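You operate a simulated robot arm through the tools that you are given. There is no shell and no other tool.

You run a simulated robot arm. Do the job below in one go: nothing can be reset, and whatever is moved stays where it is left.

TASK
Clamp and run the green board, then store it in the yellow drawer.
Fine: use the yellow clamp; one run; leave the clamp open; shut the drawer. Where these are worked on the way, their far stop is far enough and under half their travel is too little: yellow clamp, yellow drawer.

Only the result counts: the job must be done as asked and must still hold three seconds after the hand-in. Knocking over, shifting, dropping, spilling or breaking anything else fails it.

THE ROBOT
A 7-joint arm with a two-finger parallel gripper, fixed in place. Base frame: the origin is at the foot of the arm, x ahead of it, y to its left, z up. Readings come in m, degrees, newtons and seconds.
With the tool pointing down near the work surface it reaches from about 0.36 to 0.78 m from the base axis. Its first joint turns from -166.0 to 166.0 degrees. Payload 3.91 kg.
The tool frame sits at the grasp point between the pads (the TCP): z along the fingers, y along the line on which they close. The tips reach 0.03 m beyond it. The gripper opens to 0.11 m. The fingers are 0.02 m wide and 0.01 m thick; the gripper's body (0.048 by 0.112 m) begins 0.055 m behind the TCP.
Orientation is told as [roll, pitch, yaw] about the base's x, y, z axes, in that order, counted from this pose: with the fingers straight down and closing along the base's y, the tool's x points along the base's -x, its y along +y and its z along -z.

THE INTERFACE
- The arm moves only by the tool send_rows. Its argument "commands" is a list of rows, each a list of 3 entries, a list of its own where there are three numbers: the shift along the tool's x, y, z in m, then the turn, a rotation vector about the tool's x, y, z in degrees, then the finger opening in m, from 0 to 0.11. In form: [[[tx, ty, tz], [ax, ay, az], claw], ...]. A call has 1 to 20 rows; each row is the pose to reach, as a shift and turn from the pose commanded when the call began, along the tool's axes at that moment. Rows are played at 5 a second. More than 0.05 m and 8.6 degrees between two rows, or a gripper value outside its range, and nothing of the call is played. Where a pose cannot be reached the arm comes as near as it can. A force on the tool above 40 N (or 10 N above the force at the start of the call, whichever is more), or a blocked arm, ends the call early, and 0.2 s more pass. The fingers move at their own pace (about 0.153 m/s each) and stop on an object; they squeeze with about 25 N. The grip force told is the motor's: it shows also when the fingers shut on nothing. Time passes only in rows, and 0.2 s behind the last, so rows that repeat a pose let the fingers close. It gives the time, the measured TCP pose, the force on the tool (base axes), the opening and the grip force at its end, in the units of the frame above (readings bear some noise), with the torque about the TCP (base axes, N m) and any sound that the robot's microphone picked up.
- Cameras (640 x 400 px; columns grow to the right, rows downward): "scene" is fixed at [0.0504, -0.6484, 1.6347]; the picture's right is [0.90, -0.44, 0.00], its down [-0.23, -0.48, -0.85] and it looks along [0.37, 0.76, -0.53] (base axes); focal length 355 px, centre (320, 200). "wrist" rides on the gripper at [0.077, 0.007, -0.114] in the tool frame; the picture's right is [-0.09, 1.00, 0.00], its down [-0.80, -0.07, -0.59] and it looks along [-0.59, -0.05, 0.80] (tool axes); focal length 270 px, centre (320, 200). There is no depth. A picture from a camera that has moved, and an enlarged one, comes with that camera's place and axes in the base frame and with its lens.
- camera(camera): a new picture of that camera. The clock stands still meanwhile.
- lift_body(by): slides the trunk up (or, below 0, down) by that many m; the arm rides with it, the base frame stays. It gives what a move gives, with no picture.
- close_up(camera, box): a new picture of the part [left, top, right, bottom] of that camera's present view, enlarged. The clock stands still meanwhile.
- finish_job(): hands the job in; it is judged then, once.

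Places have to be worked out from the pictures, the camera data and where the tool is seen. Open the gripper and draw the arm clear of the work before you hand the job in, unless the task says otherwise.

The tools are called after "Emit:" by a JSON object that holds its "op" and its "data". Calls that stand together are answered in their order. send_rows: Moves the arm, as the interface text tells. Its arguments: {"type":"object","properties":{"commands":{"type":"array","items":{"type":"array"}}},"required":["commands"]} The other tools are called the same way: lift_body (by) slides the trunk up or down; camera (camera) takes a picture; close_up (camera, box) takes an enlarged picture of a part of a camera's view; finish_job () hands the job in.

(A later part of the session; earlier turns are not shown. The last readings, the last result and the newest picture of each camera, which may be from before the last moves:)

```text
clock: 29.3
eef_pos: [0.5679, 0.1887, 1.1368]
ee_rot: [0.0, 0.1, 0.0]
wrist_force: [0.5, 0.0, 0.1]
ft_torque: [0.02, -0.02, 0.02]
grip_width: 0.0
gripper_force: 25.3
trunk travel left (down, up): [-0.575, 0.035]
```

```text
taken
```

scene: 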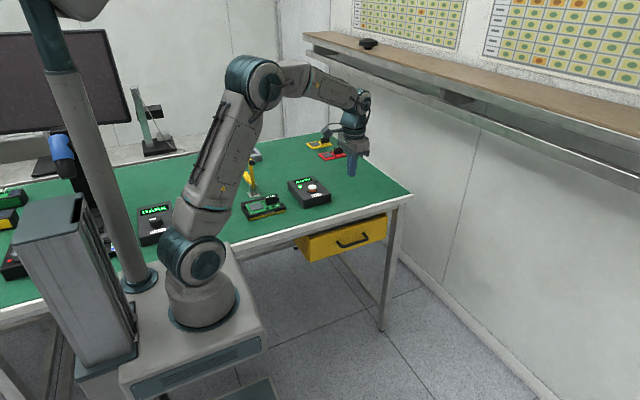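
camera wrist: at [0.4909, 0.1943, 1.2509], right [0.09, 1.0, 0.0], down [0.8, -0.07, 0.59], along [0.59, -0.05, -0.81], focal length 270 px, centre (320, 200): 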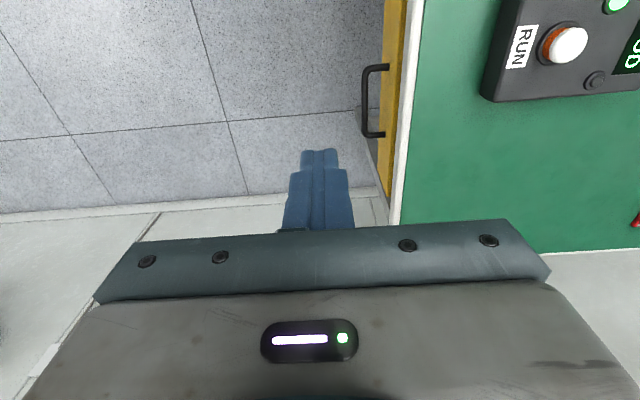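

The drawer handle runs along x at roughly x 0.60–0.70, y 0.263, z 0.75. I zoom in on it from both cameras to pin down its height and the panel.

Emit:
{"op": "close_up", "data": {"camera": "scene", "box": [290, 205, 400, 275]}}

Emit:
{"op": "close_up", "data": {"camera": "wrist", "box": [340, 0, 440, 220]}}

```text
5.71 times, centred on (345, 240) of scene
camera zoom: at [0.0504, -0.6484, 1.6347], right [0.9, -0.44, 0.0], down [-0.23, -0.48, -0.85], along [0.37, 0.76, -0.53], focal length 2030 px, centre (177, -29)
```

zoom: 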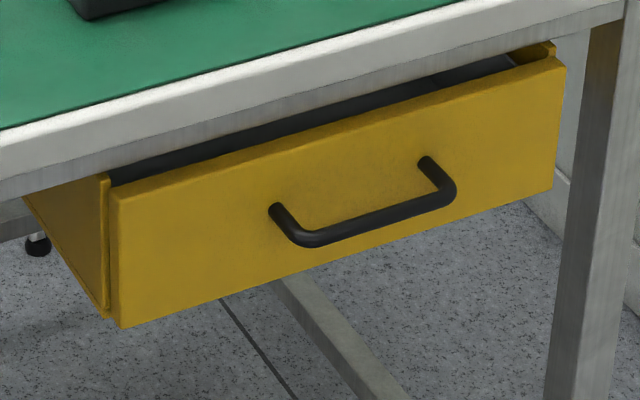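

```text
1.82 times, centred on (390, 110) of wrist
camera zoom: at [0.4909, 0.1943, 1.2509], right [0.09, 1.0, 0.0], down [0.8, -0.07, 0.59], along [0.59, -0.05, -0.81], focal length 491 px, centre (193, 364)
```

zoom: 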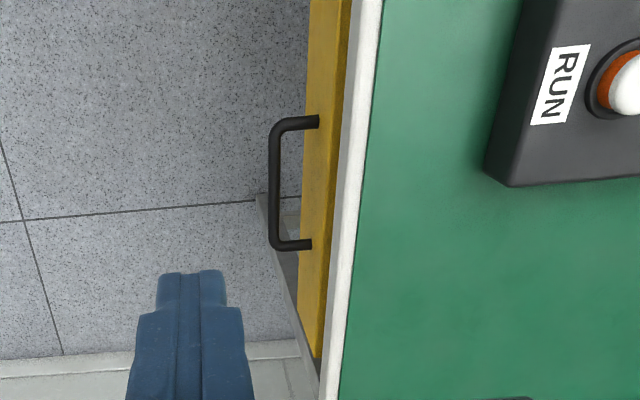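

Combining both views, the bar centre is at about (0.649, 0.263, 0.756) and stands about 37 mm off the panel face at y 0.30. I tilt the tool to horizontal, pointing at +y with the fingers closing vertically, to take the bar from the front.

Emit:
{"op": "send_rows", "data": {"commands": [[[0, -0.005, 0], [-8.2, 0, 0], 0.05], [[0, -0.01, 0], [-16.4, 0, 0], 0.05], [[0, -0.02, 0], [-24.6, 0, 0], 0.05], [[0, -0.03, 0], [-32.8, 0, 0], 0.05], [[0, -0.04, 0], [-41, 0, 0], 0.05], [[0, -0.05, 0], [-49.2, 0, 0], 0.05], [[0, -0.05, 0], [-57.4, 0, 0], 0.05], [[0, -0.05, 0], [-65.6, 0, 0], 0.05], [[0, -0.05, 0], [-73.8, 0, 0], 0.05], [[0, -0.05, 0], [-82, 0, 0], 0.05], [[0, -0.05, 0], [-90, 0, 0], 0.05], [[0, -0.05, 0], [-90, 0, 0], 0.05]]}}

Emit:
{"op": "camera", "data": {"camera": "scene"}}

Emit:
{"op": "camera", "data": {"camera": "wrist"}}

```text
clock: 31.9
eef_pos: [0.5693, 0.1407, 1.1356]
ee_rot: [90.4, 0.0, -0.1]
wrist_force: [-0.2, 0.2, 0.5]
ft_torque: [-0.03, -0.01, 0.01]
grip_width: 0.0503
gripper_force: 0.1
trunk travel left (down, up): [-0.575, 0.035]
```

```text
taken
```

scene: 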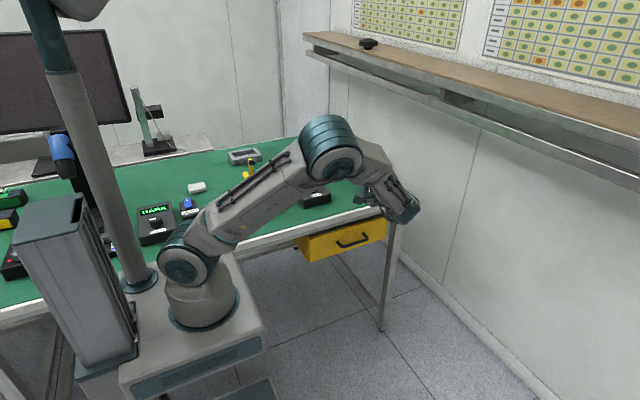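

```text
taken
camera wrist: at [0.4927, 0.0249, 1.1428], right [0.09, 0.0, 1.0], down [0.8, -0.59, -0.07], along [0.59, 0.8, -0.05], focal length 270 px, centre (320, 200)
```

wrist: 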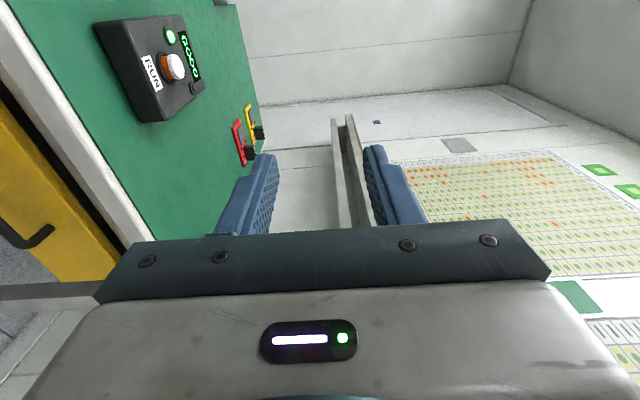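

The tool is horizontal and clear, with about a 5 cm opening. I lower the trunk by 0.25 m so the arm works comfortably at drawer height.

Emit:
{"op": "lift_body", "data": {"by": -0.25}}

Emit:
{"op": "camera", "data": {"camera": "scene"}}

Emit:
{"op": "camera", "data": {"camera": "wrist"}}

```text
clock: 34.5
eef_pos: [0.5695, 0.1399, 0.8864]
ee_rot: [90.2, 0.1, 0.0]
wrist_force: [0.3, -0.1, -0.4]
ft_torque: [-0.04, 0.01, 0.0]
grip_width: 0.0502
gripper_force: 0.1
trunk travel left (down, up): [-0.325, 0.285]
```

```text
taken
```

scene: 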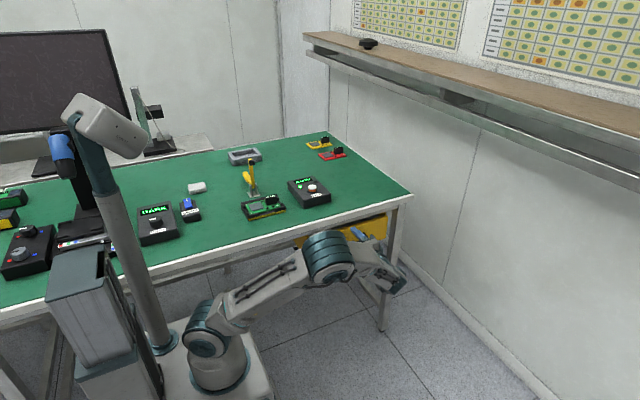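

```text
taken
camera wrist: at [0.4928, 0.0249, 0.8929], right [0.09, 0.0, 1.0], down [0.8, -0.59, -0.07], along [0.59, 0.8, -0.05], focal length 270 px, centre (320, 200)
```

wrist: 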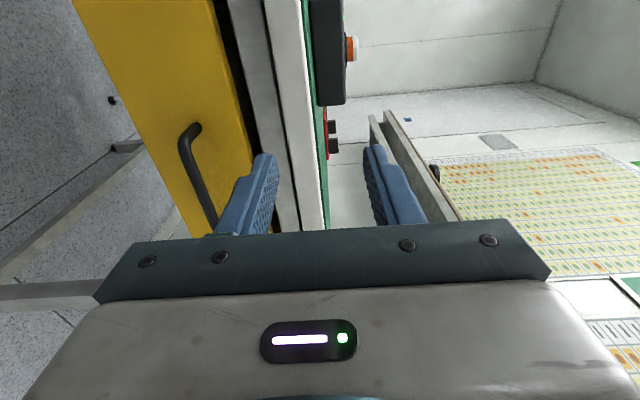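

From this view the bar is at z ≈ 0.755, which agrees. I move to x 0.649, z 0.755 with the tips still about 4 cm in front of the bar.

Emit:
{"op": "send_rows", "data": {"commands": [[[-0.025, -0.04, 0], [0, 0, 0], 0.05], [[-0.05, -0.08, 0], [0, 0, 0], 0.05], [[-0.07, -0.115, 0.01], [0, 0, 0], 0.05], [[-0.08, -0.131, 0.03], [0, 0, 0], 0.05], [[-0.08, -0.131, 0.05], [0, 0, 0], 0.05], [[-0.08, -0.131, 0.05], [0, 0, 0], 0.05]]}}

Emit:
{"op": "camera", "data": {"camera": "wrist"}}

Emit:
{"op": "close_up", "data": {"camera": "scene", "box": [280, 190, 420, 290]}}

```text
clock: 35.9
eef_pos: [0.6512, 0.1885, 0.7548]
ee_rot: [90.2, 0.1, 0.1]
wrist_force: [-0.3, 1.4, 0.0]
ft_torque: [0.01, -0.01, 0.02]
grip_width: 0.0501
gripper_force: 0.0
trunk travel left (down, up): [-0.325, 0.285]
```

```text
taken
camera wrist: at [0.5739, 0.0728, 0.7617], right [0.09, 0.0, 1.0], down [0.8, -0.59, -0.07], along [0.59, 0.8, -0.05], focal length 270 px, centre (320, 200)
```

wrist: 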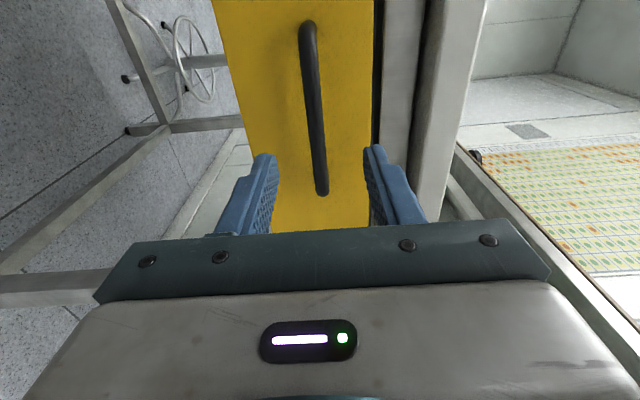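

```text
4.00 times, centred on (350, 240) of scene
camera zoom: at [0.0504, -0.6484, 1.6347], right [0.9, -0.44, 0.0], down [-0.23, -0.48, -0.85], along [0.37, 0.76, -0.53], focal length 1421 px, centre (200, 40)
```

zoom: 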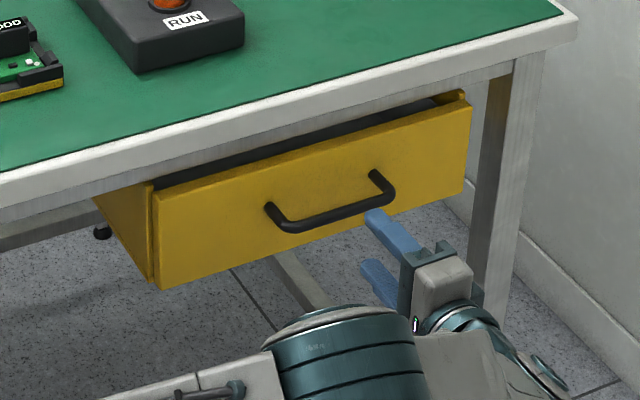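

The bar is at z ≈ 0.7515 and x 0.588–0.704, centred between the fingers. I advance so the tips pass the bar, stopping about 2 cm short of the panel, then close on it.

Emit:
{"op": "send_rows", "data": {"commands": [[[0.002, -0.003, 0.02], [0, 0, 0], 0.05], [[0.003, -0.003, 0.04], [0, 0, 0], 0.05], [[0.003, -0.003, 0.06], [0, 0, 0], 0.05], [[0.003, -0.003, 0.06], [0, 0, 0], 0.0], [[0.003, -0.003, 0.06], [0, 0, 0], 0.0], [[0.003, -0.003, 0.06], [0, 0, 0], 0.0]]}}

Emit:
{"op": "camera", "data": {"camera": "wrist"}}

Emit:
{"op": "close_up", "data": {"camera": "scene", "box": [280, 190, 420, 290]}}

```text
clock: 37.3
eef_pos: [0.6473, 0.2516, 0.7523]
ee_rot: [90.2, 0.0, 0.0]
wrist_force: [0.6, 0.5, 3.9]
ft_torque: [0.09, -0.05, 0.37]
grip_width: 0.0115
gripper_force: 44.1
trunk travel left (down, up): [-0.325, 0.285]
```

```text
taken
camera wrist: at [0.5709, 0.1356, 0.759], right [0.09, 0.0, 1.0], down [0.8, -0.59, -0.07], along [0.59, 0.8, -0.05], focal length 270 px, centre (320, 200)
```

wrist: 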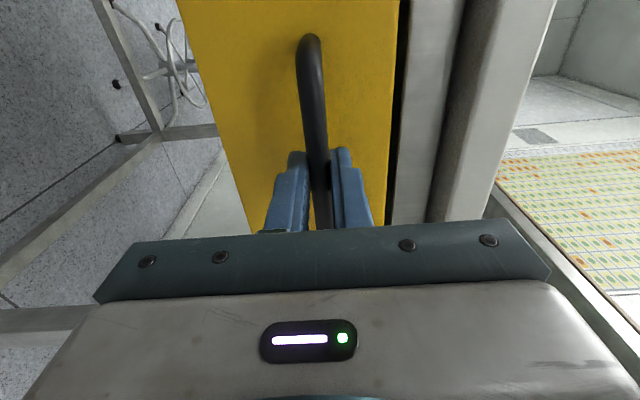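

```text
4.00 times, centred on (350, 240) of scene
camera zoom: at [0.0504, -0.6484, 1.6347], right [0.9, -0.44, 0.0], down [-0.23, -0.48, -0.85], along [0.37, 0.76, -0.53], focal length 1421 px, centre (200, 40)
```

zoom: 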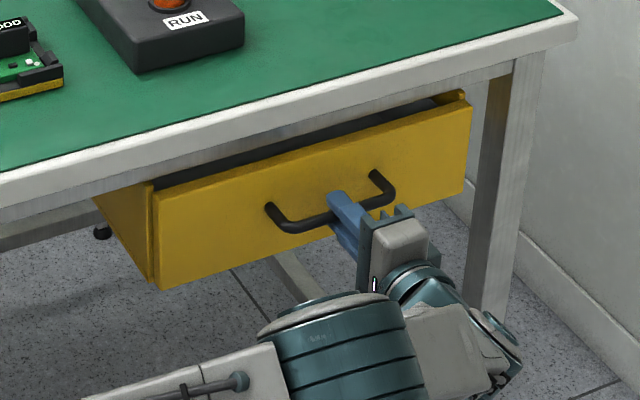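

The bar is gripped at 11.5 mm width. I pull the drawer out slowly towards −y.

Emit:
{"op": "send_rows", "data": {"commands": [[[0, 0, -0.015], [0, 0, 0], 0.0], [[0, 0, -0.03], [0, 0, 0], 0.0], [[0, 0, -0.045], [0, 0, 0], 0.0], [[0, 0, -0.06], [0, 0, 0], 0.0], [[0, 0, -0.075], [0, 0, 0], 0.0], [[0, 0, -0.09], [0, 0, 0], 0.0], [[0, 0, -0.105], [0, 0, 0], 0.0], [[0, 0, -0.12], [0, 0, 0], 0.0]]}}

Emit:
{"op": "camera", "data": {"camera": "scene"}}

```text
clock: 39.1
eef_pos: [0.6474, 0.1302, 0.7526]
ee_rot: [90.0, 0.1, -0.1]
wrist_force: [10.2, -0.6, 4.2]
ft_torque: [0.12, -0.21, -0.46]
grip_width: 0.0117
gripper_force: 45.5
trunk travel left (down, up): [-0.325, 0.285]
```

```text
taken
```

scene: 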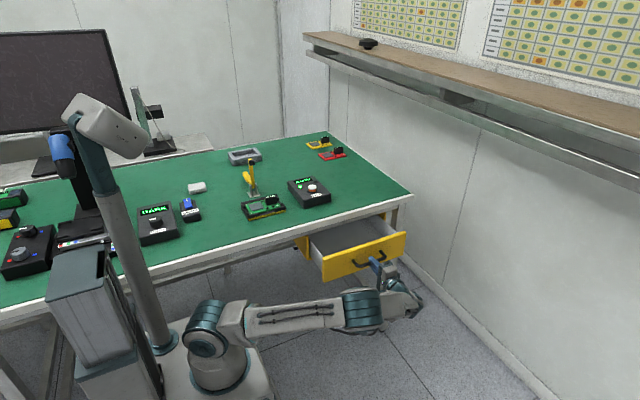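

The drawer opens smoothly and is out about 12 cm. I keep pulling until the stop.

Emit:
{"op": "send_rows", "data": {"commands": [[[0, 0, -0.015], [0, 0, 0], 0.0], [[0, 0, -0.03], [0, 0, 0], 0.0], [[0, 0, -0.045], [0, 0, 0], 0.0], [[0, 0, -0.06], [0, 0, 0], 0.0], [[0, 0, -0.075], [0, 0, 0], 0.0], [[0, 0, -0.09], [0, 0, 0], 0.0], [[0, 0, -0.1], [0, 0, 0], 0.0]]}}

Emit:
{"op": "camera", "data": {"camera": "scene"}}

```text
clock: 40.7
eef_pos: [0.6482, 0.0305, 0.7527]
ee_rot: [90.1, 0.1, 0.0]
wrist_force: [14.2, 0.0, 5.6]
ft_torque: [0.1, -0.11, 0.32]
grip_width: 0.0116
gripper_force: 45.1
trunk travel left (down, up): [-0.325, 0.285]
```

```text
taken
```

scene: 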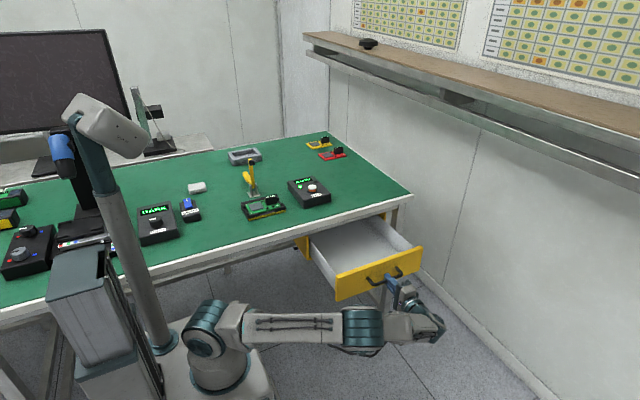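

It is out about 22 cm without a stop, so I pull further in small steps to reach the stop.

Emit:
{"op": "send_rows", "data": {"commands": [[[0, 0, -0.012], [0, 0, 0], 0.0], [[0, 0, -0.024], [0, 0, 0], 0.0], [[0, 0, -0.036], [0, 0, 0], 0.0], [[0, 0, -0.048], [0, 0, 0], 0.0], [[0, 0, -0.06], [0, 0, 0], 0.0]]}}

Emit:
{"op": "camera", "data": {"camera": "scene"}}

Emit:
{"op": "camera", "data": {"camera": "wrist"}}

```text
clock: 41.9
eef_pos: [0.6481, -0.0275, 0.7524]
ee_rot: [90.3, 0.0, 0.1]
wrist_force: [15.4, -0.4, 9.2]
ft_torque: [0.22, -0.05, 0.81]
grip_width: 0.0115
gripper_force: 44.9
trunk travel left (down, up): [-0.325, 0.285]
```

```text
taken
```

scene: 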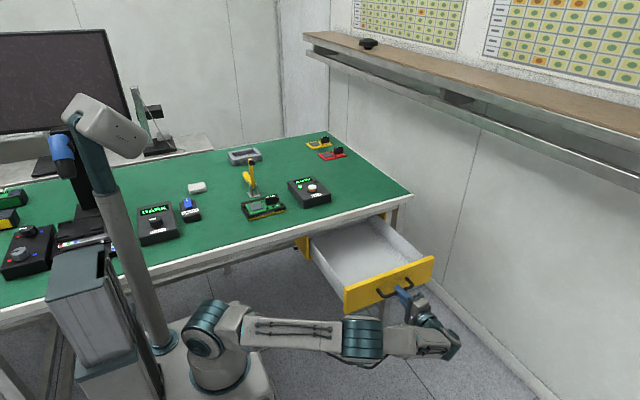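

```text
taken
camera wrist: at [0.5706, -0.1441, 0.759], right [0.09, 0.0, 1.0], down [0.8, -0.59, -0.07], along [0.59, 0.8, -0.05], focal length 270 px, centre (320, 200)
```

wrist: 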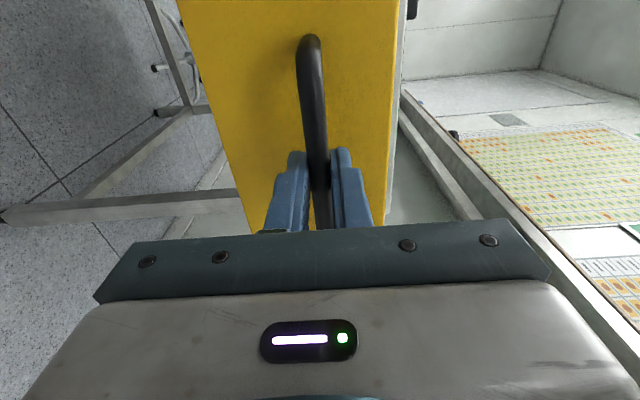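

It is out about 28 cm with no stop yet. I try a little further to see whether the stop is close.

Emit:
{"op": "send_rows", "data": {"commands": [[[0, 0, -0.012], [0, 0, 0], 0.0], [[0, 0, -0.024], [0, 0, 0], 0.0], [[0, 0, -0.036], [0, 0, 0], 0.0]]}}

Emit:
{"op": "close_up", "data": {"camera": "scene", "box": [280, 190, 480, 330]}}

```text
clock: 42.7
eef_pos: [0.6478, -0.066, 0.7534]
ee_rot: [90.2, 0.0, -0.1]
wrist_force: [22.4, 0.0, 13.1]
ft_torque: [0.2, -0.07, 0.43]
grip_width: 0.0116
gripper_force: 45.0
trunk travel left (down, up): [-0.325, 0.285]
```

```text
2.86 times, centred on (380, 260) of scene
camera zoom: at [0.0504, -0.6484, 1.6347], right [0.9, -0.44, 0.0], down [-0.23, -0.48, -0.85], along [0.37, 0.76, -0.53], focal length 1015 px, centre (149, 29)
```

zoom: 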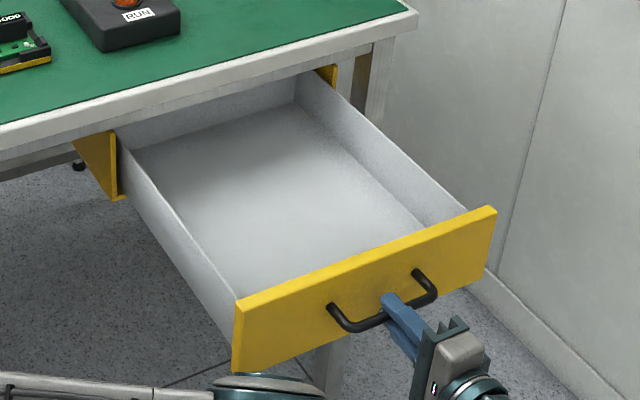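

The drawer's back wall is now visible at the table edge, so it is essentially fully out at about 32 cm. I release the bar and back off.

Emit:
{"op": "send_rows", "data": {"commands": [[[0, 0, 0], [0, 0, 0], 0.05], [[0, 0, 0], [0, 0, 0], 0.05], [[0, 0, 0], [0, 0, 0], 0.05], [[0, 0, -0.02], [0, 0, 0], 0.05], [[0, 0, -0.04], [0, 0, 0], 0.05], [[0, 0, -0.06], [0, 0, 0], 0.05]]}}

Emit:
{"op": "close_up", "data": {"camera": "scene", "box": [280, 190, 480, 330]}}

```text
clock: 44.1
eef_pos: [0.6454, -0.1267, 0.7516]
ee_rot: [90.3, 0.1, 0.0]
wrist_force: [0.6, 0.5, 0.3]
ft_torque: [0.0, -0.02, 0.02]
grip_width: 0.0503
gripper_force: 0.1
trunk travel left (down, up): [-0.325, 0.285]
```

```text
2.86 times, centred on (380, 260) of scene
camera zoom: at [0.0504, -0.6484, 1.6347], right [0.9, -0.44, 0.0], down [-0.23, -0.48, -0.85], along [0.37, 0.76, -0.53], focal length 1015 px, centre (149, 29)
```

zoom: 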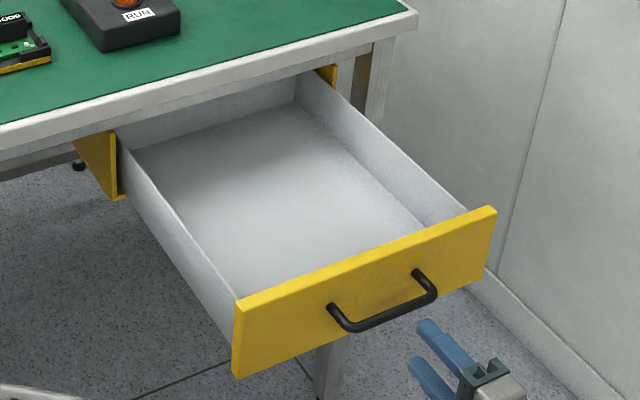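

The drawer stays open on its own. I raise the trunk by 0.17 m before re-orienting the tool to point down.

Emit:
{"op": "lift_body", "data": {"by": 0.17}}

```text
clock: 46.0
eef_pos: [0.6476, -0.1254, 0.923]
ee_rot: [90.2, 0.1, 0.0]
wrist_force: [0.0, 0.0, 0.2]
ft_torque: [0.03, -0.01, 0.01]
grip_width: 0.05
gripper_force: 0.0
trunk travel left (down, up): [-0.495, 0.115]
```

Now I raise a bit more and turn the tool back to pointing straight down, clear above the open drawer.

Emit:
{"op": "send_rows", "data": {"commands": [[[0, 0.045, 0], [0, 0, 0], 0.05], [[0, 0.09, 0], [0, 0, 0], 0.05], [[0.01, 0.13, 0], [8.2, 0, 0], 0.05], [[0.02, 0.15, 0.02], [16.4, 0, 0], 0.05], [[0.03, 0.15, 0.035], [24.6, 0, 0], 0.05], [[0.04, 0.15, 0.05], [32.8, 0, 0], 0.05], [[0.05, 0.15, 0.065], [41, 0, 0], 0.05], [[0.06, 0.15, 0.08], [49.2, 0, 0], 0.05], [[0.07, 0.15, 0.095], [57.4, 0, 0], 0.05], [[0.08, 0.15, 0.11], [65.6, 0, 0], 0.05], [[0.09, 0.15, 0.125], [73.8, 0, 0], 0.05], [[0.1, 0.15, 0.14], [82, 0, 0], 0.05], [[0.1, 0.15, 0.15], [90, 0, 0], 0.05], [[0.1, 0.15, 0.15], [90, 0, 0], 0.05]]}}

Emit:
{"op": "camera", "data": {"camera": "scene"}}

Emit:
{"op": "camera", "data": {"camera": "wrist"}}

```text
clock: 49.0
eef_pos: [0.5453, 0.0243, 1.0726]
ee_rot: [0.1, 0.0, -0.1]
wrist_force: [0.3, 0.5, -0.5]
ft_torque: [0.03, 0.0, 0.01]
grip_width: 0.0499
gripper_force: 0.1
trunk travel left (down, up): [-0.495, 0.115]
```

```text
taken
```

scene: 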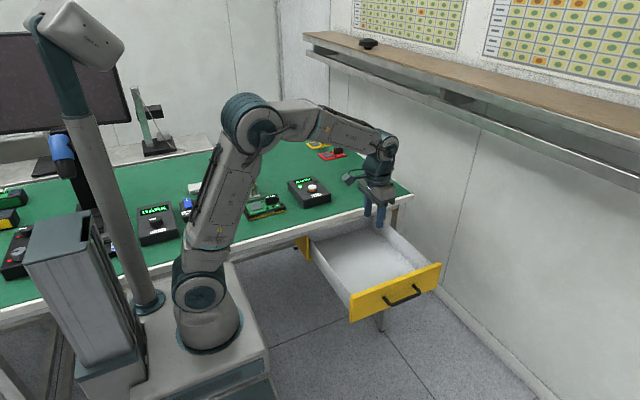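

```text
taken
camera wrist: at [0.4701, 0.0303, 1.1869], right [0.09, 1.0, 0.0], down [0.8, -0.07, 0.59], along [0.59, -0.05, -0.8], focal length 270 px, centre (320, 200)
```

wrist: 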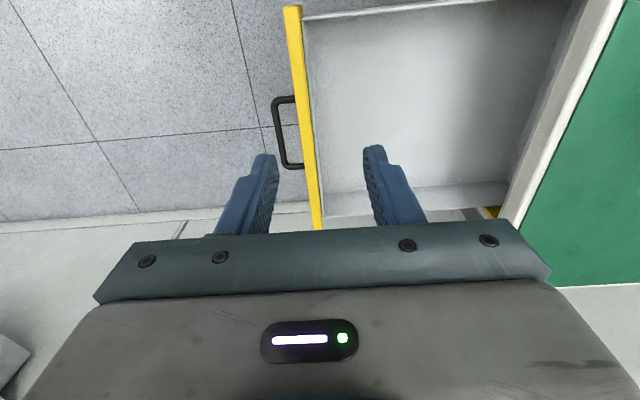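

The tool is vertical again. I move above the board's black module at about (0.383, 0.458) for a close look before gripping it.

Emit:
{"op": "send_rows", "data": {"commands": [[[0.016, 0.043, -0.01], [0, 0, 0], 0.05], [[0.032, 0.086, -0.01], [0, 0, 0], 0.05], [[0.048, 0.13, -0.01], [0, 0, 0], 0.05], [[0.064, 0.173, -0.01], [0, 0, 0], 0.05], [[0.08, 0.216, -0.01], [0, 0, 0], 0.05], [[0.096, 0.26, -0.01], [0, 0, 0], 0.05], [[0.112, 0.303, -0.01], [0, 0, 0], 0.05], [[0.128, 0.346, -0.01], [0, 0, 0], 0.05], [[0.144, 0.39, -0.01], [0, 0, 0], 0.05], [[0.162, 0.434, -0.01], [0, 0, 0], 0.05], [[0.162, 0.434, -0.01], [0, 0, 0], 0.05]]}}

Emit:
{"op": "camera", "data": {"camera": "wrist"}}

Emit:
{"op": "close_up", "data": {"camera": "wrist", "box": [220, 30, 400, 180]}}

Emit:
{"op": "close_up", "data": {"camera": "scene", "box": [220, 140, 330, 225]}}

```text
clock: 51.4
eef_pos: [0.3814, 0.4573, 1.0822]
ee_rot: [0.1, 0.0, 0.0]
wrist_force: [0.7, 0.2, 0.3]
ft_torque: [0.0, 0.0, 0.0]
grip_width: 0.0501
gripper_force: 0.0
trunk travel left (down, up): [-0.495, 0.115]
```

```text
taken
camera wrist: at [0.3055, 0.4628, 1.1972], right [0.09, 1.0, 0.0], down [0.8, -0.07, 0.59], along [0.59, -0.05, -0.8], focal length 270 px, centre (320, 200)
```

wrist: 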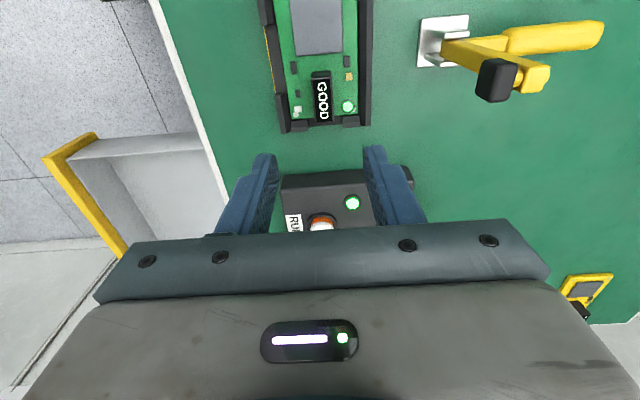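

```text
2.67 times, centred on (310, 105) of wrist
camera zoom: at [0.3055, 0.4628, 1.1972], right [0.09, 1.0, 0.0], down [0.8, -0.07, 0.59], along [0.59, -0.05, -0.8], focal length 721 px, centre (347, 453)
```

zoom: 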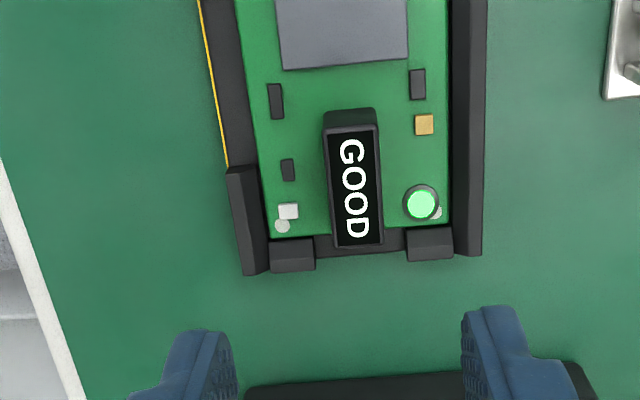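

```text
4.71 times, centred on (275, 182) of scene
camera zoom: at [0.0504, -0.6484, 1.6347], right [0.9, -0.44, 0.0], down [-0.23, -0.48, -0.85], along [0.37, 0.76, -0.53], focal length 1672 px, centre (532, 282)
```

zoom: 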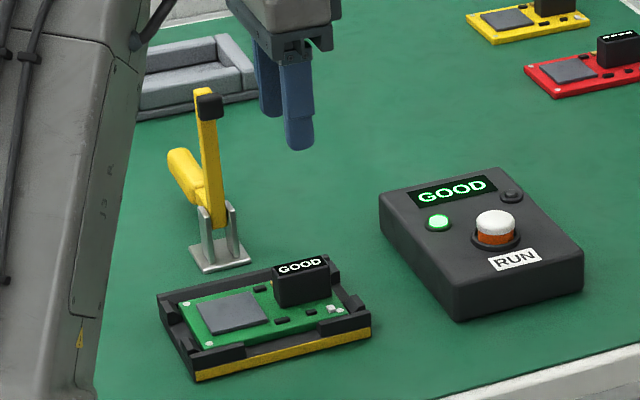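

The module measures about 41 × 17 mm, centred at (0.383, 0.459) with its top near z 0.93. A round LED sits beside it, so I narrow the fingers to 30 mm, shift to x 0.377 to miss the LED, and descend most of the way to check alignment.

Emit:
{"op": "send_rows", "data": {"commands": [[[0.0044, 0.0017, 0.03], [0, 0, 0], 0.03], [[0.0044, 0.0017, 0.06], [0, 0, 0], 0.03], [[0.0044, 0.0017, 0.09], [0, 0, 0], 0.03], [[0.0044, 0.0017, 0.11], [0, 0, 0], 0.03], [[0.0044, 0.0017, 0.11], [0, 0, 0], 0.03]]}}

Emit:
{"op": "close_up", "data": {"camera": "wrist", "box": [200, 30, 440, 230]}}

Emit:
{"op": "close_up", "data": {"camera": "scene", "box": [230, 160, 310, 225]}}

```text
clock: 52.6
eef_pos: [0.3799, 0.4599, 0.9731]
ee_rot: [0.1, 0.1, 0.1]
wrist_force: [0.7, 0.7, 0.4]
ft_torque: [0.02, 0.0, -0.01]
grip_width: 0.03
gripper_force: 0.0
trunk travel left (down, up): [-0.495, 0.115]
```

```text
2.00 times, centred on (320, 130) of wrist
camera zoom: at [0.3025, 0.4653, 1.0877], right [0.09, 1.0, 0.0], down [0.8, -0.07, 0.59], along [0.59, -0.05, -0.8], focal length 541 px, centre (320, 340)
```

zoom: 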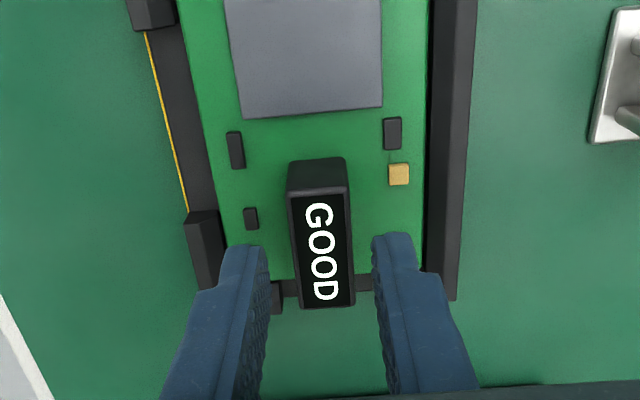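

```text
6.15 times, centred on (270, 192) of scene
camera zoom: at [0.0504, -0.6484, 1.6347], right [0.9, -0.44, 0.0], down [-0.23, -0.48, -0.85], along [0.37, 0.76, -0.53], focal length 2186 px, centre (628, 246)
```

zoom: 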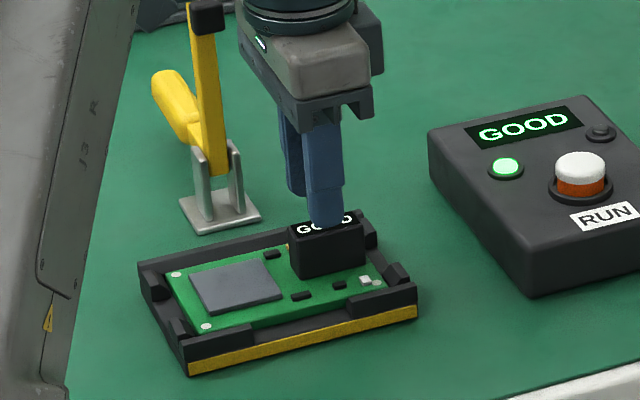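

The module is well centred between the fingers. I descend another 3 cm with a 4 mm shift away from the LED, then close the fingers.

Emit:
{"op": "send_rows", "data": {"commands": [[[0.004, -0.0005, 0.008], [0, 0, 0], 0.03], [[0.004, -0.0005, 0.018], [0, 0, 0], 0.03], [[0.004, -0.0005, 0.026], [0, 0, 0], 0.03], [[0.004, -0.0005, 0.031], [0, 0, 0], 0.03], [[0.004, -0.0005, 0.031], [0, 0, 0], 0.03]]}}

Emit:
{"op": "close_up", "data": {"camera": "wrist", "box": [200, 30, 440, 230]}}

Emit:
{"op": "close_up", "data": {"camera": "scene", "box": [230, 160, 310, 225]}}

```text
clock: 53.8
eef_pos: [0.3769, 0.4588, 0.9429]
ee_rot: [0.2, 0.1, 0.0]
wrist_force: [0.2, -0.2, 0.8]
ft_torque: [-0.01, -0.02, -0.01]
grip_width: 0.03
gripper_force: 0.0
trunk travel left (down, up): [-0.495, 0.115]
```

```text
2.00 times, centred on (320, 130) of wrist
camera zoom: at [0.2997, 0.4648, 1.0572], right [0.09, 1.0, 0.0], down [0.8, -0.07, 0.59], along [0.59, -0.05, -0.8], focal length 541 px, centre (320, 340)
```

zoom: 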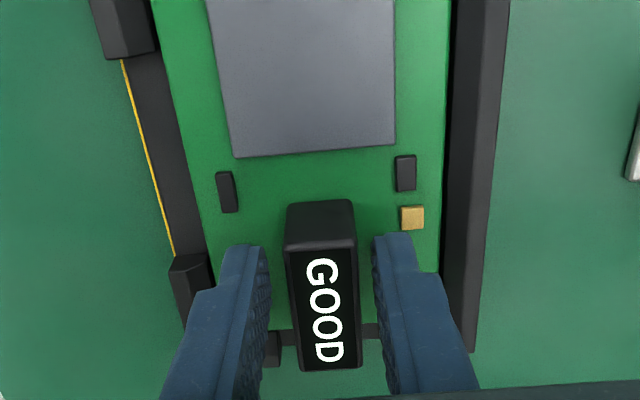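

```text
6.15 times, centred on (270, 192) of scene
camera zoom: at [0.0504, -0.6484, 1.6347], right [0.9, -0.44, 0.0], down [-0.23, -0.48, -0.85], along [0.37, 0.76, -0.53], focal length 2186 px, centre (628, 246)
```

zoom: 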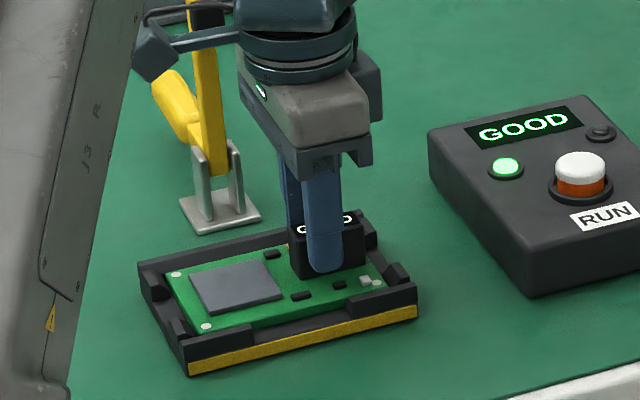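

The fingers straddle the module with tips just above the board. I close on it.

Emit:
{"op": "send_rows", "data": {"commands": [[[0, 0, 0], [0, 0, 0], 0.0], [[0, 0, 0], [0, 0, 0], 0.0], [[0, 0, 0], [0, 0, 0], 0.0]]}}

Emit:
{"op": "close_up", "data": {"camera": "wrist", "box": [200, 30, 440, 230]}}

```text
clock: 54.6
eef_pos: [0.3765, 0.4579, 0.942]
ee_rot: [0.1, 0.2, 0.0]
wrist_force: [-0.6, -0.2, 0.1]
ft_torque: [-0.04, -0.03, -0.02]
grip_width: 0.0195
gripper_force: 24.9
trunk travel left (down, up): [-0.495, 0.115]
```

```text
2.00 times, centred on (320, 130) of wrist
camera zoom: at [0.2997, 0.4648, 1.0572], right [0.09, 1.0, 0.0], down [0.8, -0.07, 0.59], along [0.59, -0.05, -0.8], focal length 541 px, centre (320, 340)
```

zoom: 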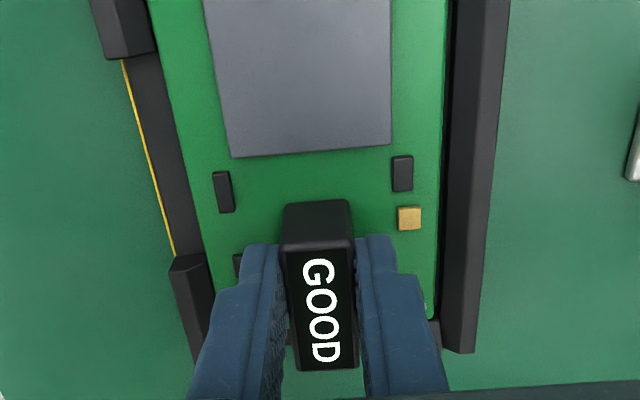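

The module is gripped at 19.5 mm. I lift straight up slowly out of the nest.

Emit:
{"op": "send_rows", "data": {"commands": [[[0, 0, -0.008], [0, 0, 0], 0.0], [[0, 0, -0.016], [0, 0, 0], 0.0], [[0, 0, -0.026], [0, 0, 0], 0.0], [[0, 0, -0.04], [0, 0, 0], 0.0], [[0, 0, -0.06], [0, 0, 0], 0.0], [[0, 0, -0.08], [0, 0, 0], 0.0]]}}

Emit:
{"op": "camera", "data": {"camera": "wrist"}}

Emit:
{"op": "close_up", "data": {"camera": "scene", "box": [210, 110, 330, 225]}}

```text
clock: 56.0
eef_pos: [0.376, 0.4574, 1.0221]
ee_rot: [0.2, 0.2, 0.0]
wrist_force: [0.3, 0.3, -1.6]
ft_torque: [0.0, -0.04, -0.03]
grip_width: 0.0196
gripper_force: 25.0
trunk travel left (down, up): [-0.495, 0.115]
```

```text
taken
camera wrist: at [0.2996, 0.4644, 1.1371], right [0.09, 1.0, 0.0], down [0.8, -0.07, 0.59], along [0.59, -0.05, -0.8], focal length 270 px, centre (320, 200)
```

wrist: 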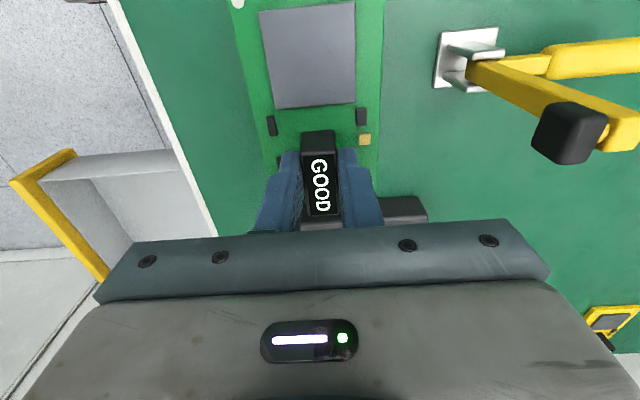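

```text
3.48 times, centred on (270, 168) of scene
camera zoom: at [0.0504, -0.6484, 1.6347], right [0.9, -0.44, 0.0], down [-0.23, -0.48, -0.85], along [0.37, 0.76, -0.53], focal length 1236 px, centre (494, 313)
```

zoom: 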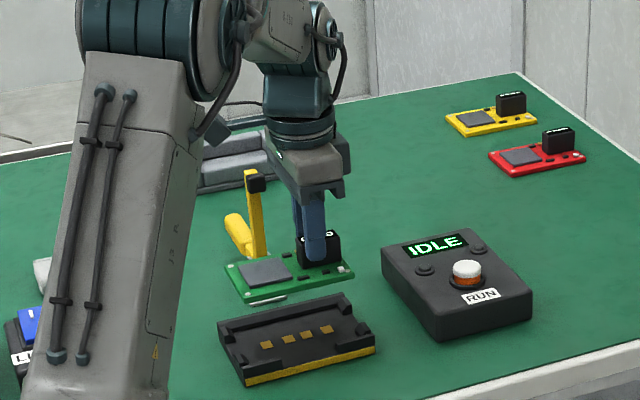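

The board is held level and the nest is empty. I carry it over to the open drawer, above about (0.65, 0.14).

Emit:
{"op": "send_rows", "data": {"commands": [[[0, 0, -0.03], [0, 0, 0], 0.0], [[-0.027, -0.032, -0.03], [0, 0, 0], 0.0], [[-0.054, -0.064, -0.03], [0, 0, 0], 0.0], [[-0.081, -0.096, -0.03], [0, 0, 0], 0.0], [[-0.108, -0.128, -0.03], [0, 0, 0], 0.0], [[-0.135, -0.16, -0.03], [0, 0, 0], 0.0], [[-0.162, -0.192, -0.03], [0, 0, 0], 0.0], [[-0.189, -0.224, -0.03], [0, 0, 0], 0.0], [[-0.216, -0.256, -0.03], [0, 0, 0], 0.0], [[-0.243, -0.288, -0.03], [0, 0, 0], 0.0], [[-0.274, -0.317, -0.03], [0, 0, 0], 0.0], [[-0.274, -0.317, -0.03], [0, 0, 0], 0.0]]}}

Emit:
{"op": "camera", "data": {"camera": "wrist"}}

Emit:
{"op": "camera", "data": {"camera": "scene"}}

```text
clock: 58.6
eef_pos: [0.6509, 0.1417, 1.0508]
ee_rot: [0.2, 0.2, 0.1]
wrist_force: [0.4, 0.3, -0.4]
ft_torque: [0.03, -0.04, 0.0]
grip_width: 0.0195
gripper_force: 24.8
trunk travel left (down, up): [-0.495, 0.115]
```

```text
taken
camera wrist: at [0.5739, 0.1478, 1.1658], right [0.09, 1.0, 0.0], down [0.8, -0.07, 0.59], along [0.59, -0.05, -0.81], focal length 270 px, centre (320, 200)
```

wrist: 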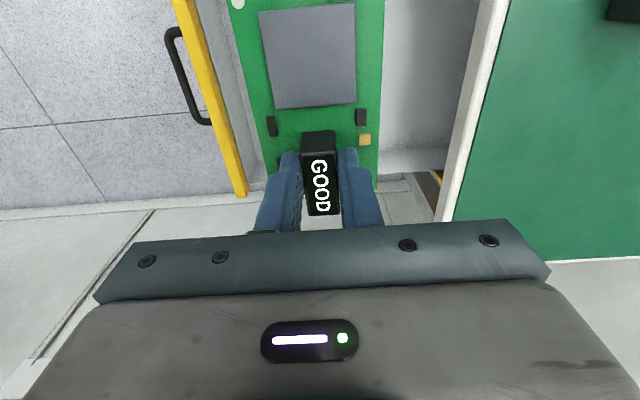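

```text
taken
```

scene: 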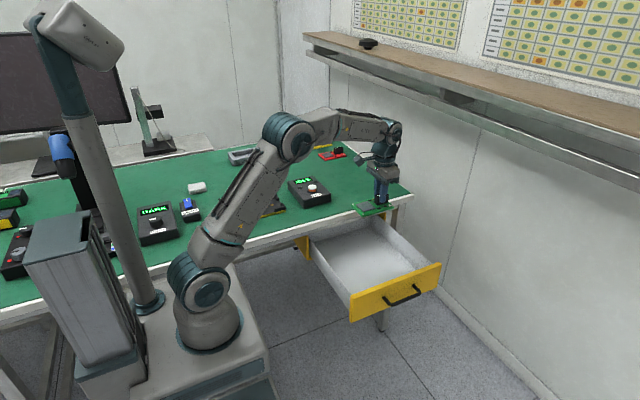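

The board is centred over the drawer, whose interior spans y ≈ 0.00–0.29 with the board at y 0.10–0.18. I lower it to TCP z 0.83 first.

Emit:
{"op": "send_rows", "data": {"commands": [[[0, 0, 0.04], [0, 0, 0], 0.0], [[0, 0, 0.08], [0, 0, 0], 0.0], [[0, 0, 0.12], [0, 0, 0], 0.0], [[0, 0, 0.16], [0, 0, 0], 0.0], [[0, 0, 0.2], [0, 0, 0], 0.0], [[0, 0, 0.22], [0, 0, 0], 0.0], [[0, 0, 0.22], [0, 0, 0], 0.0]]}}

Emit:
{"op": "camera", "data": {"camera": "wrist"}}

Emit:
{"op": "close_up", "data": {"camera": "scene", "box": [280, 170, 460, 330]}}

```text
clock: 60.2
eef_pos: [0.6505, 0.1433, 0.8315]
ee_rot: [0.2, 0.0, 0.0]
wrist_force: [-0.4, -0.3, -1.0]
ft_torque: [0.02, -0.02, -0.01]
grip_width: 0.0194
gripper_force: 25.4
trunk travel left (down, up): [-0.495, 0.115]
```

```text
taken
camera wrist: at [0.5739, 0.1487, 0.9463], right [0.09, 1.0, 0.0], down [0.8, -0.07, 0.59], along [0.59, -0.05, -0.8], focal length 270 px, centre (320, 200)
```

wrist: 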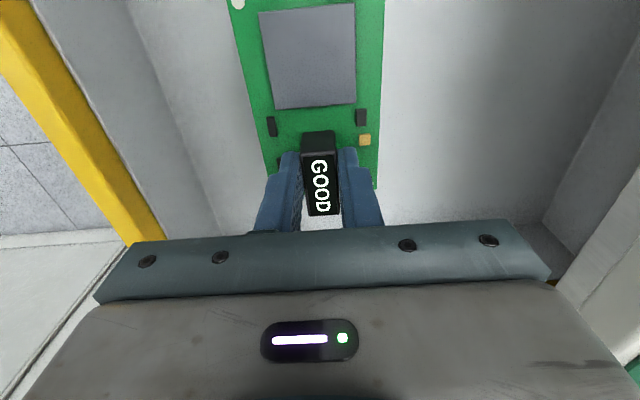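

```text
2.50 times, centred on (370, 250) of scene
camera zoom: at [0.0504, -0.6484, 1.6347], right [0.9, -0.44, 0.0], down [-0.23, -0.48, -0.85], along [0.37, 0.76, -0.53], focal length 888 px, centre (195, 75)
```

zoom: 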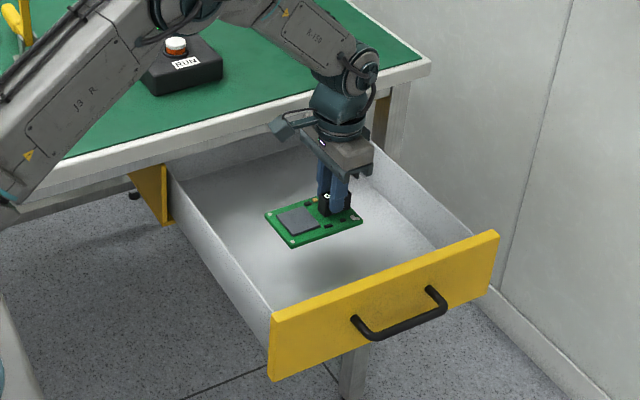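

The board is inside the drawer outline and above the floor. I continue down to TCP z 0.775, then approach the floor in small steps.

Emit:
{"op": "send_rows", "data": {"commands": [[[0, 0, 0.02], [0, 0, 0], 0.0], [[0, 0, 0.04], [0, 0, 0], 0.0], [[0, 0, 0.055], [0, 0, 0], 0.0], [[0, 0, 0.055], [0, 0, 0], 0.0]]}}

Emit:
{"op": "close_up", "data": {"camera": "scene", "box": [310, 200, 430, 300]}}

```text
clock: 61.2
eef_pos: [0.6501, 0.1431, 0.7763]
ee_rot: [0.2, 0.0, 0.0]
wrist_force: [0.9, -0.6, -0.5]
ft_torque: [0.0, -0.01, 0.0]
grip_width: 0.0193
gripper_force: 25.0
trunk travel left (down, up): [-0.495, 0.115]
```

```text
4.00 times, centred on (370, 250) of scene
camera zoom: at [0.0504, -0.6484, 1.6347], right [0.9, -0.44, 0.0], down [-0.23, -0.48, -0.85], along [0.37, 0.76, -0.53], focal length 1421 px, centre (120, 0)
```

zoom: 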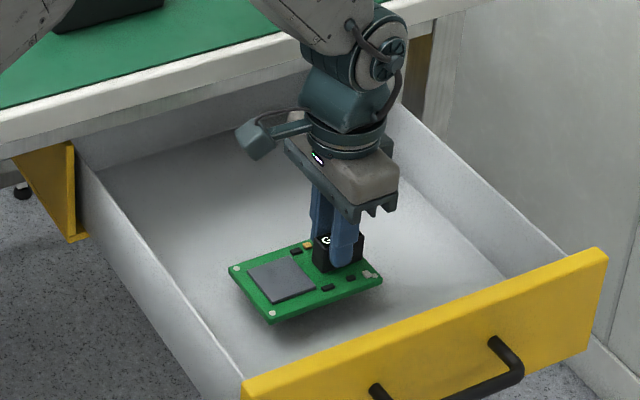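

The shadow shows about 2–3 cm left to the floor. I lower in 4 mm rows.

Emit:
{"op": "send_rows", "data": {"commands": [[[0, 0, 0.004], [0, 0, 0], 0.0], [[0, 0, 0.008], [0, 0, 0], 0.0], [[0, 0, 0.012], [0, 0, 0], 0.0]]}}

Emit:
{"op": "close_up", "data": {"camera": "scene", "box": [310, 200, 430, 300]}}

```text
clock: 62.0
eef_pos: [0.6497, 0.1437, 0.7663]
ee_rot: [0.2, 0.1, 0.0]
wrist_force: [-0.8, 1.1, -1.7]
ft_torque: [0.02, -0.01, -0.02]
grip_width: 0.0193
gripper_force: 25.1
trunk travel left (down, up): [-0.495, 0.115]
```

```text
4.00 times, centred on (370, 250) of scene
camera zoom: at [0.0504, -0.6484, 1.6347], right [0.9, -0.44, 0.0], down [-0.23, -0.48, -0.85], along [0.37, 0.76, -0.53], focal length 1421 px, centre (120, 0)
```

zoom: 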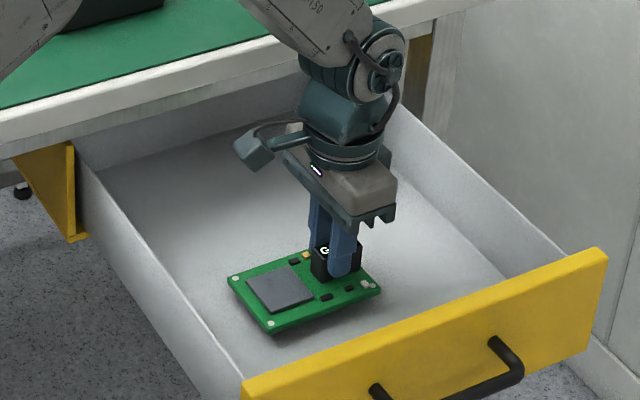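

Still clear of the floor with no contact force. I continue in 3 mm rows.

Emit:
{"op": "send_rows", "data": {"commands": [[[0, 0, 0.003], [0, 0, 0], 0.0], [[0, 0, 0.006], [0, 0, 0], 0.0], [[0, 0, 0.008], [0, 0, 0], 0.0]]}}

Emit:
{"op": "close_up", "data": {"camera": "scene", "box": [310, 200, 430, 300]}}

```text
clock: 62.8
eef_pos: [0.6491, 0.1422, 0.7564]
ee_rot: [0.2, 0.1, 0.0]
wrist_force: [-0.3, -0.6, -1.7]
ft_torque: [0.0, -0.02, 0.01]
grip_width: 0.0192
gripper_force: 25.2
trunk travel left (down, up): [-0.495, 0.115]
```

```text
4.00 times, centred on (370, 250) of scene
camera zoom: at [0.0504, -0.6484, 1.6347], right [0.9, -0.44, 0.0], down [-0.23, -0.48, -0.85], along [0.37, 0.76, -0.53], focal length 1421 px, centre (120, 0)
```

zoom: 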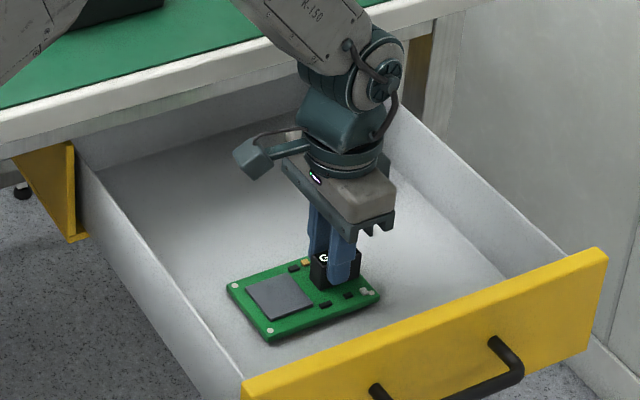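

The gap looks like only a few millimetres now. I use 2 mm rows until contact.

Emit:
{"op": "send_rows", "data": {"commands": [[[0, 0, 0.002], [0, 0, 0], 0.0], [[0, 0, 0.004], [0, 0, 0], 0.0], [[0, 0, 0.006], [0, 0, 0], 0.0]]}}

Emit:
{"op": "close_up", "data": {"camera": "scene", "box": [330, 240, 410, 300]}}

```text
clock: 63.6
eef_pos: [0.6481, 0.1427, 0.7515]
ee_rot: [0.2, 0.1, 0.0]
wrist_force: [-0.5, 0.0, 5.8]
ft_torque: [-0.12, 0.57, -0.01]
grip_width: 0.0196
gripper_force: 24.8
trunk travel left (down, up): [-0.495, 0.115]
```

```text
6.67 times, centred on (370, 270) of scene
camera zoom: at [0.0504, -0.6484, 1.6347], right [0.9, -0.44, 0.0], down [-0.23, -0.48, -0.85], along [0.37, 0.76, -0.53], focal length 2368 px, centre (-13, -267)
```

zoom: 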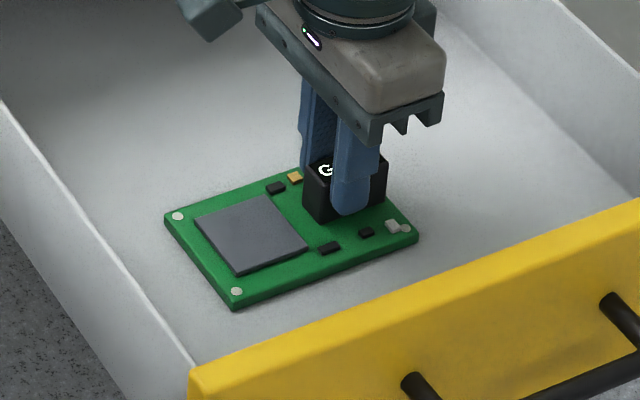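

Contact: 5.8 N, so the board is resting on the drawer floor. I open the fingers modestly to release the module and rise straight up.

Emit:
{"op": "send_rows", "data": {"commands": [[[0, 0, 0], [0, 0, 0], 0.032], [[0, 0, 0], [0, 0, 0], 0.032], [[0, 0, -0.01], [0, 0, 0], 0.032], [[0, 0, -0.03], [0, 0, 0], 0.032], [[0, 0, -0.07], [0, 0, 0], 0.032], [[0, 0, -0.11], [0, 0, 0], 0.032], [[0, 0, -0.15], [0, 0, 0], 0.032]]}}

Emit:
{"op": "camera", "data": {"camera": "wrist"}}

Emit:
{"op": "close_up", "data": {"camera": "scene", "box": [300, 190, 450, 310]}}

```text
clock: 65.2
eef_pos: [0.6506, 0.1441, 0.9019]
ee_rot: [0.0, 0.2, 0.0]
wrist_force: [-0.3, -0.1, -0.1]
ft_torque: [0.01, 0.0, -0.04]
grip_width: 0.0321
gripper_force: 0.1
trunk travel left (down, up): [-0.495, 0.115]
```

```text
taken
camera wrist: at [0.5748, 0.1495, 1.0162], right [0.09, 1.0, 0.0], down [0.8, -0.07, 0.59], along [0.59, -0.05, -0.81], focal length 270 px, centre (320, 200)
```

wrist: 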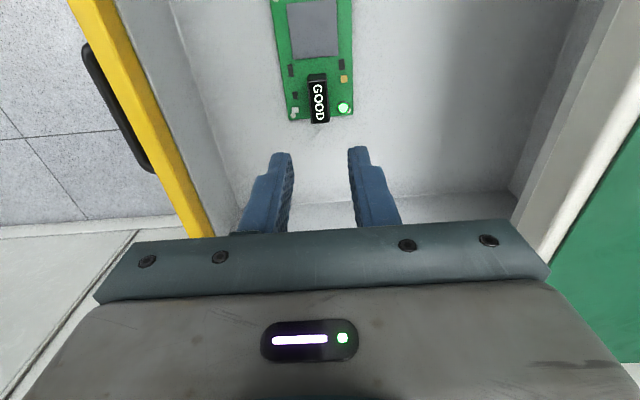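

```text
3.33 times, centred on (375, 250) of scene
camera zoom: at [0.0504, -0.6484, 1.6347], right [0.9, -0.44, 0.0], down [-0.23, -0.48, -0.85], along [0.37, 0.76, -0.53], focal length 1184 px, centre (137, 33)
```

zoom: 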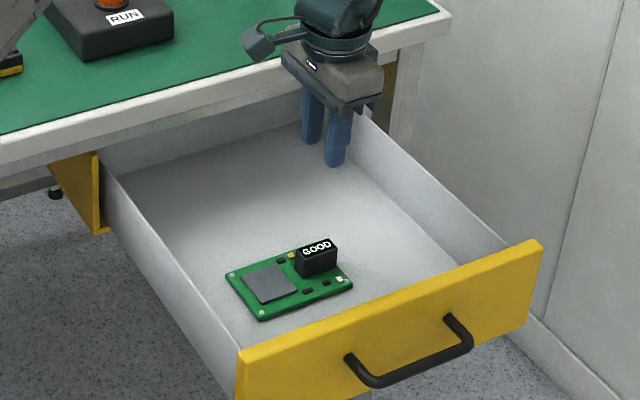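

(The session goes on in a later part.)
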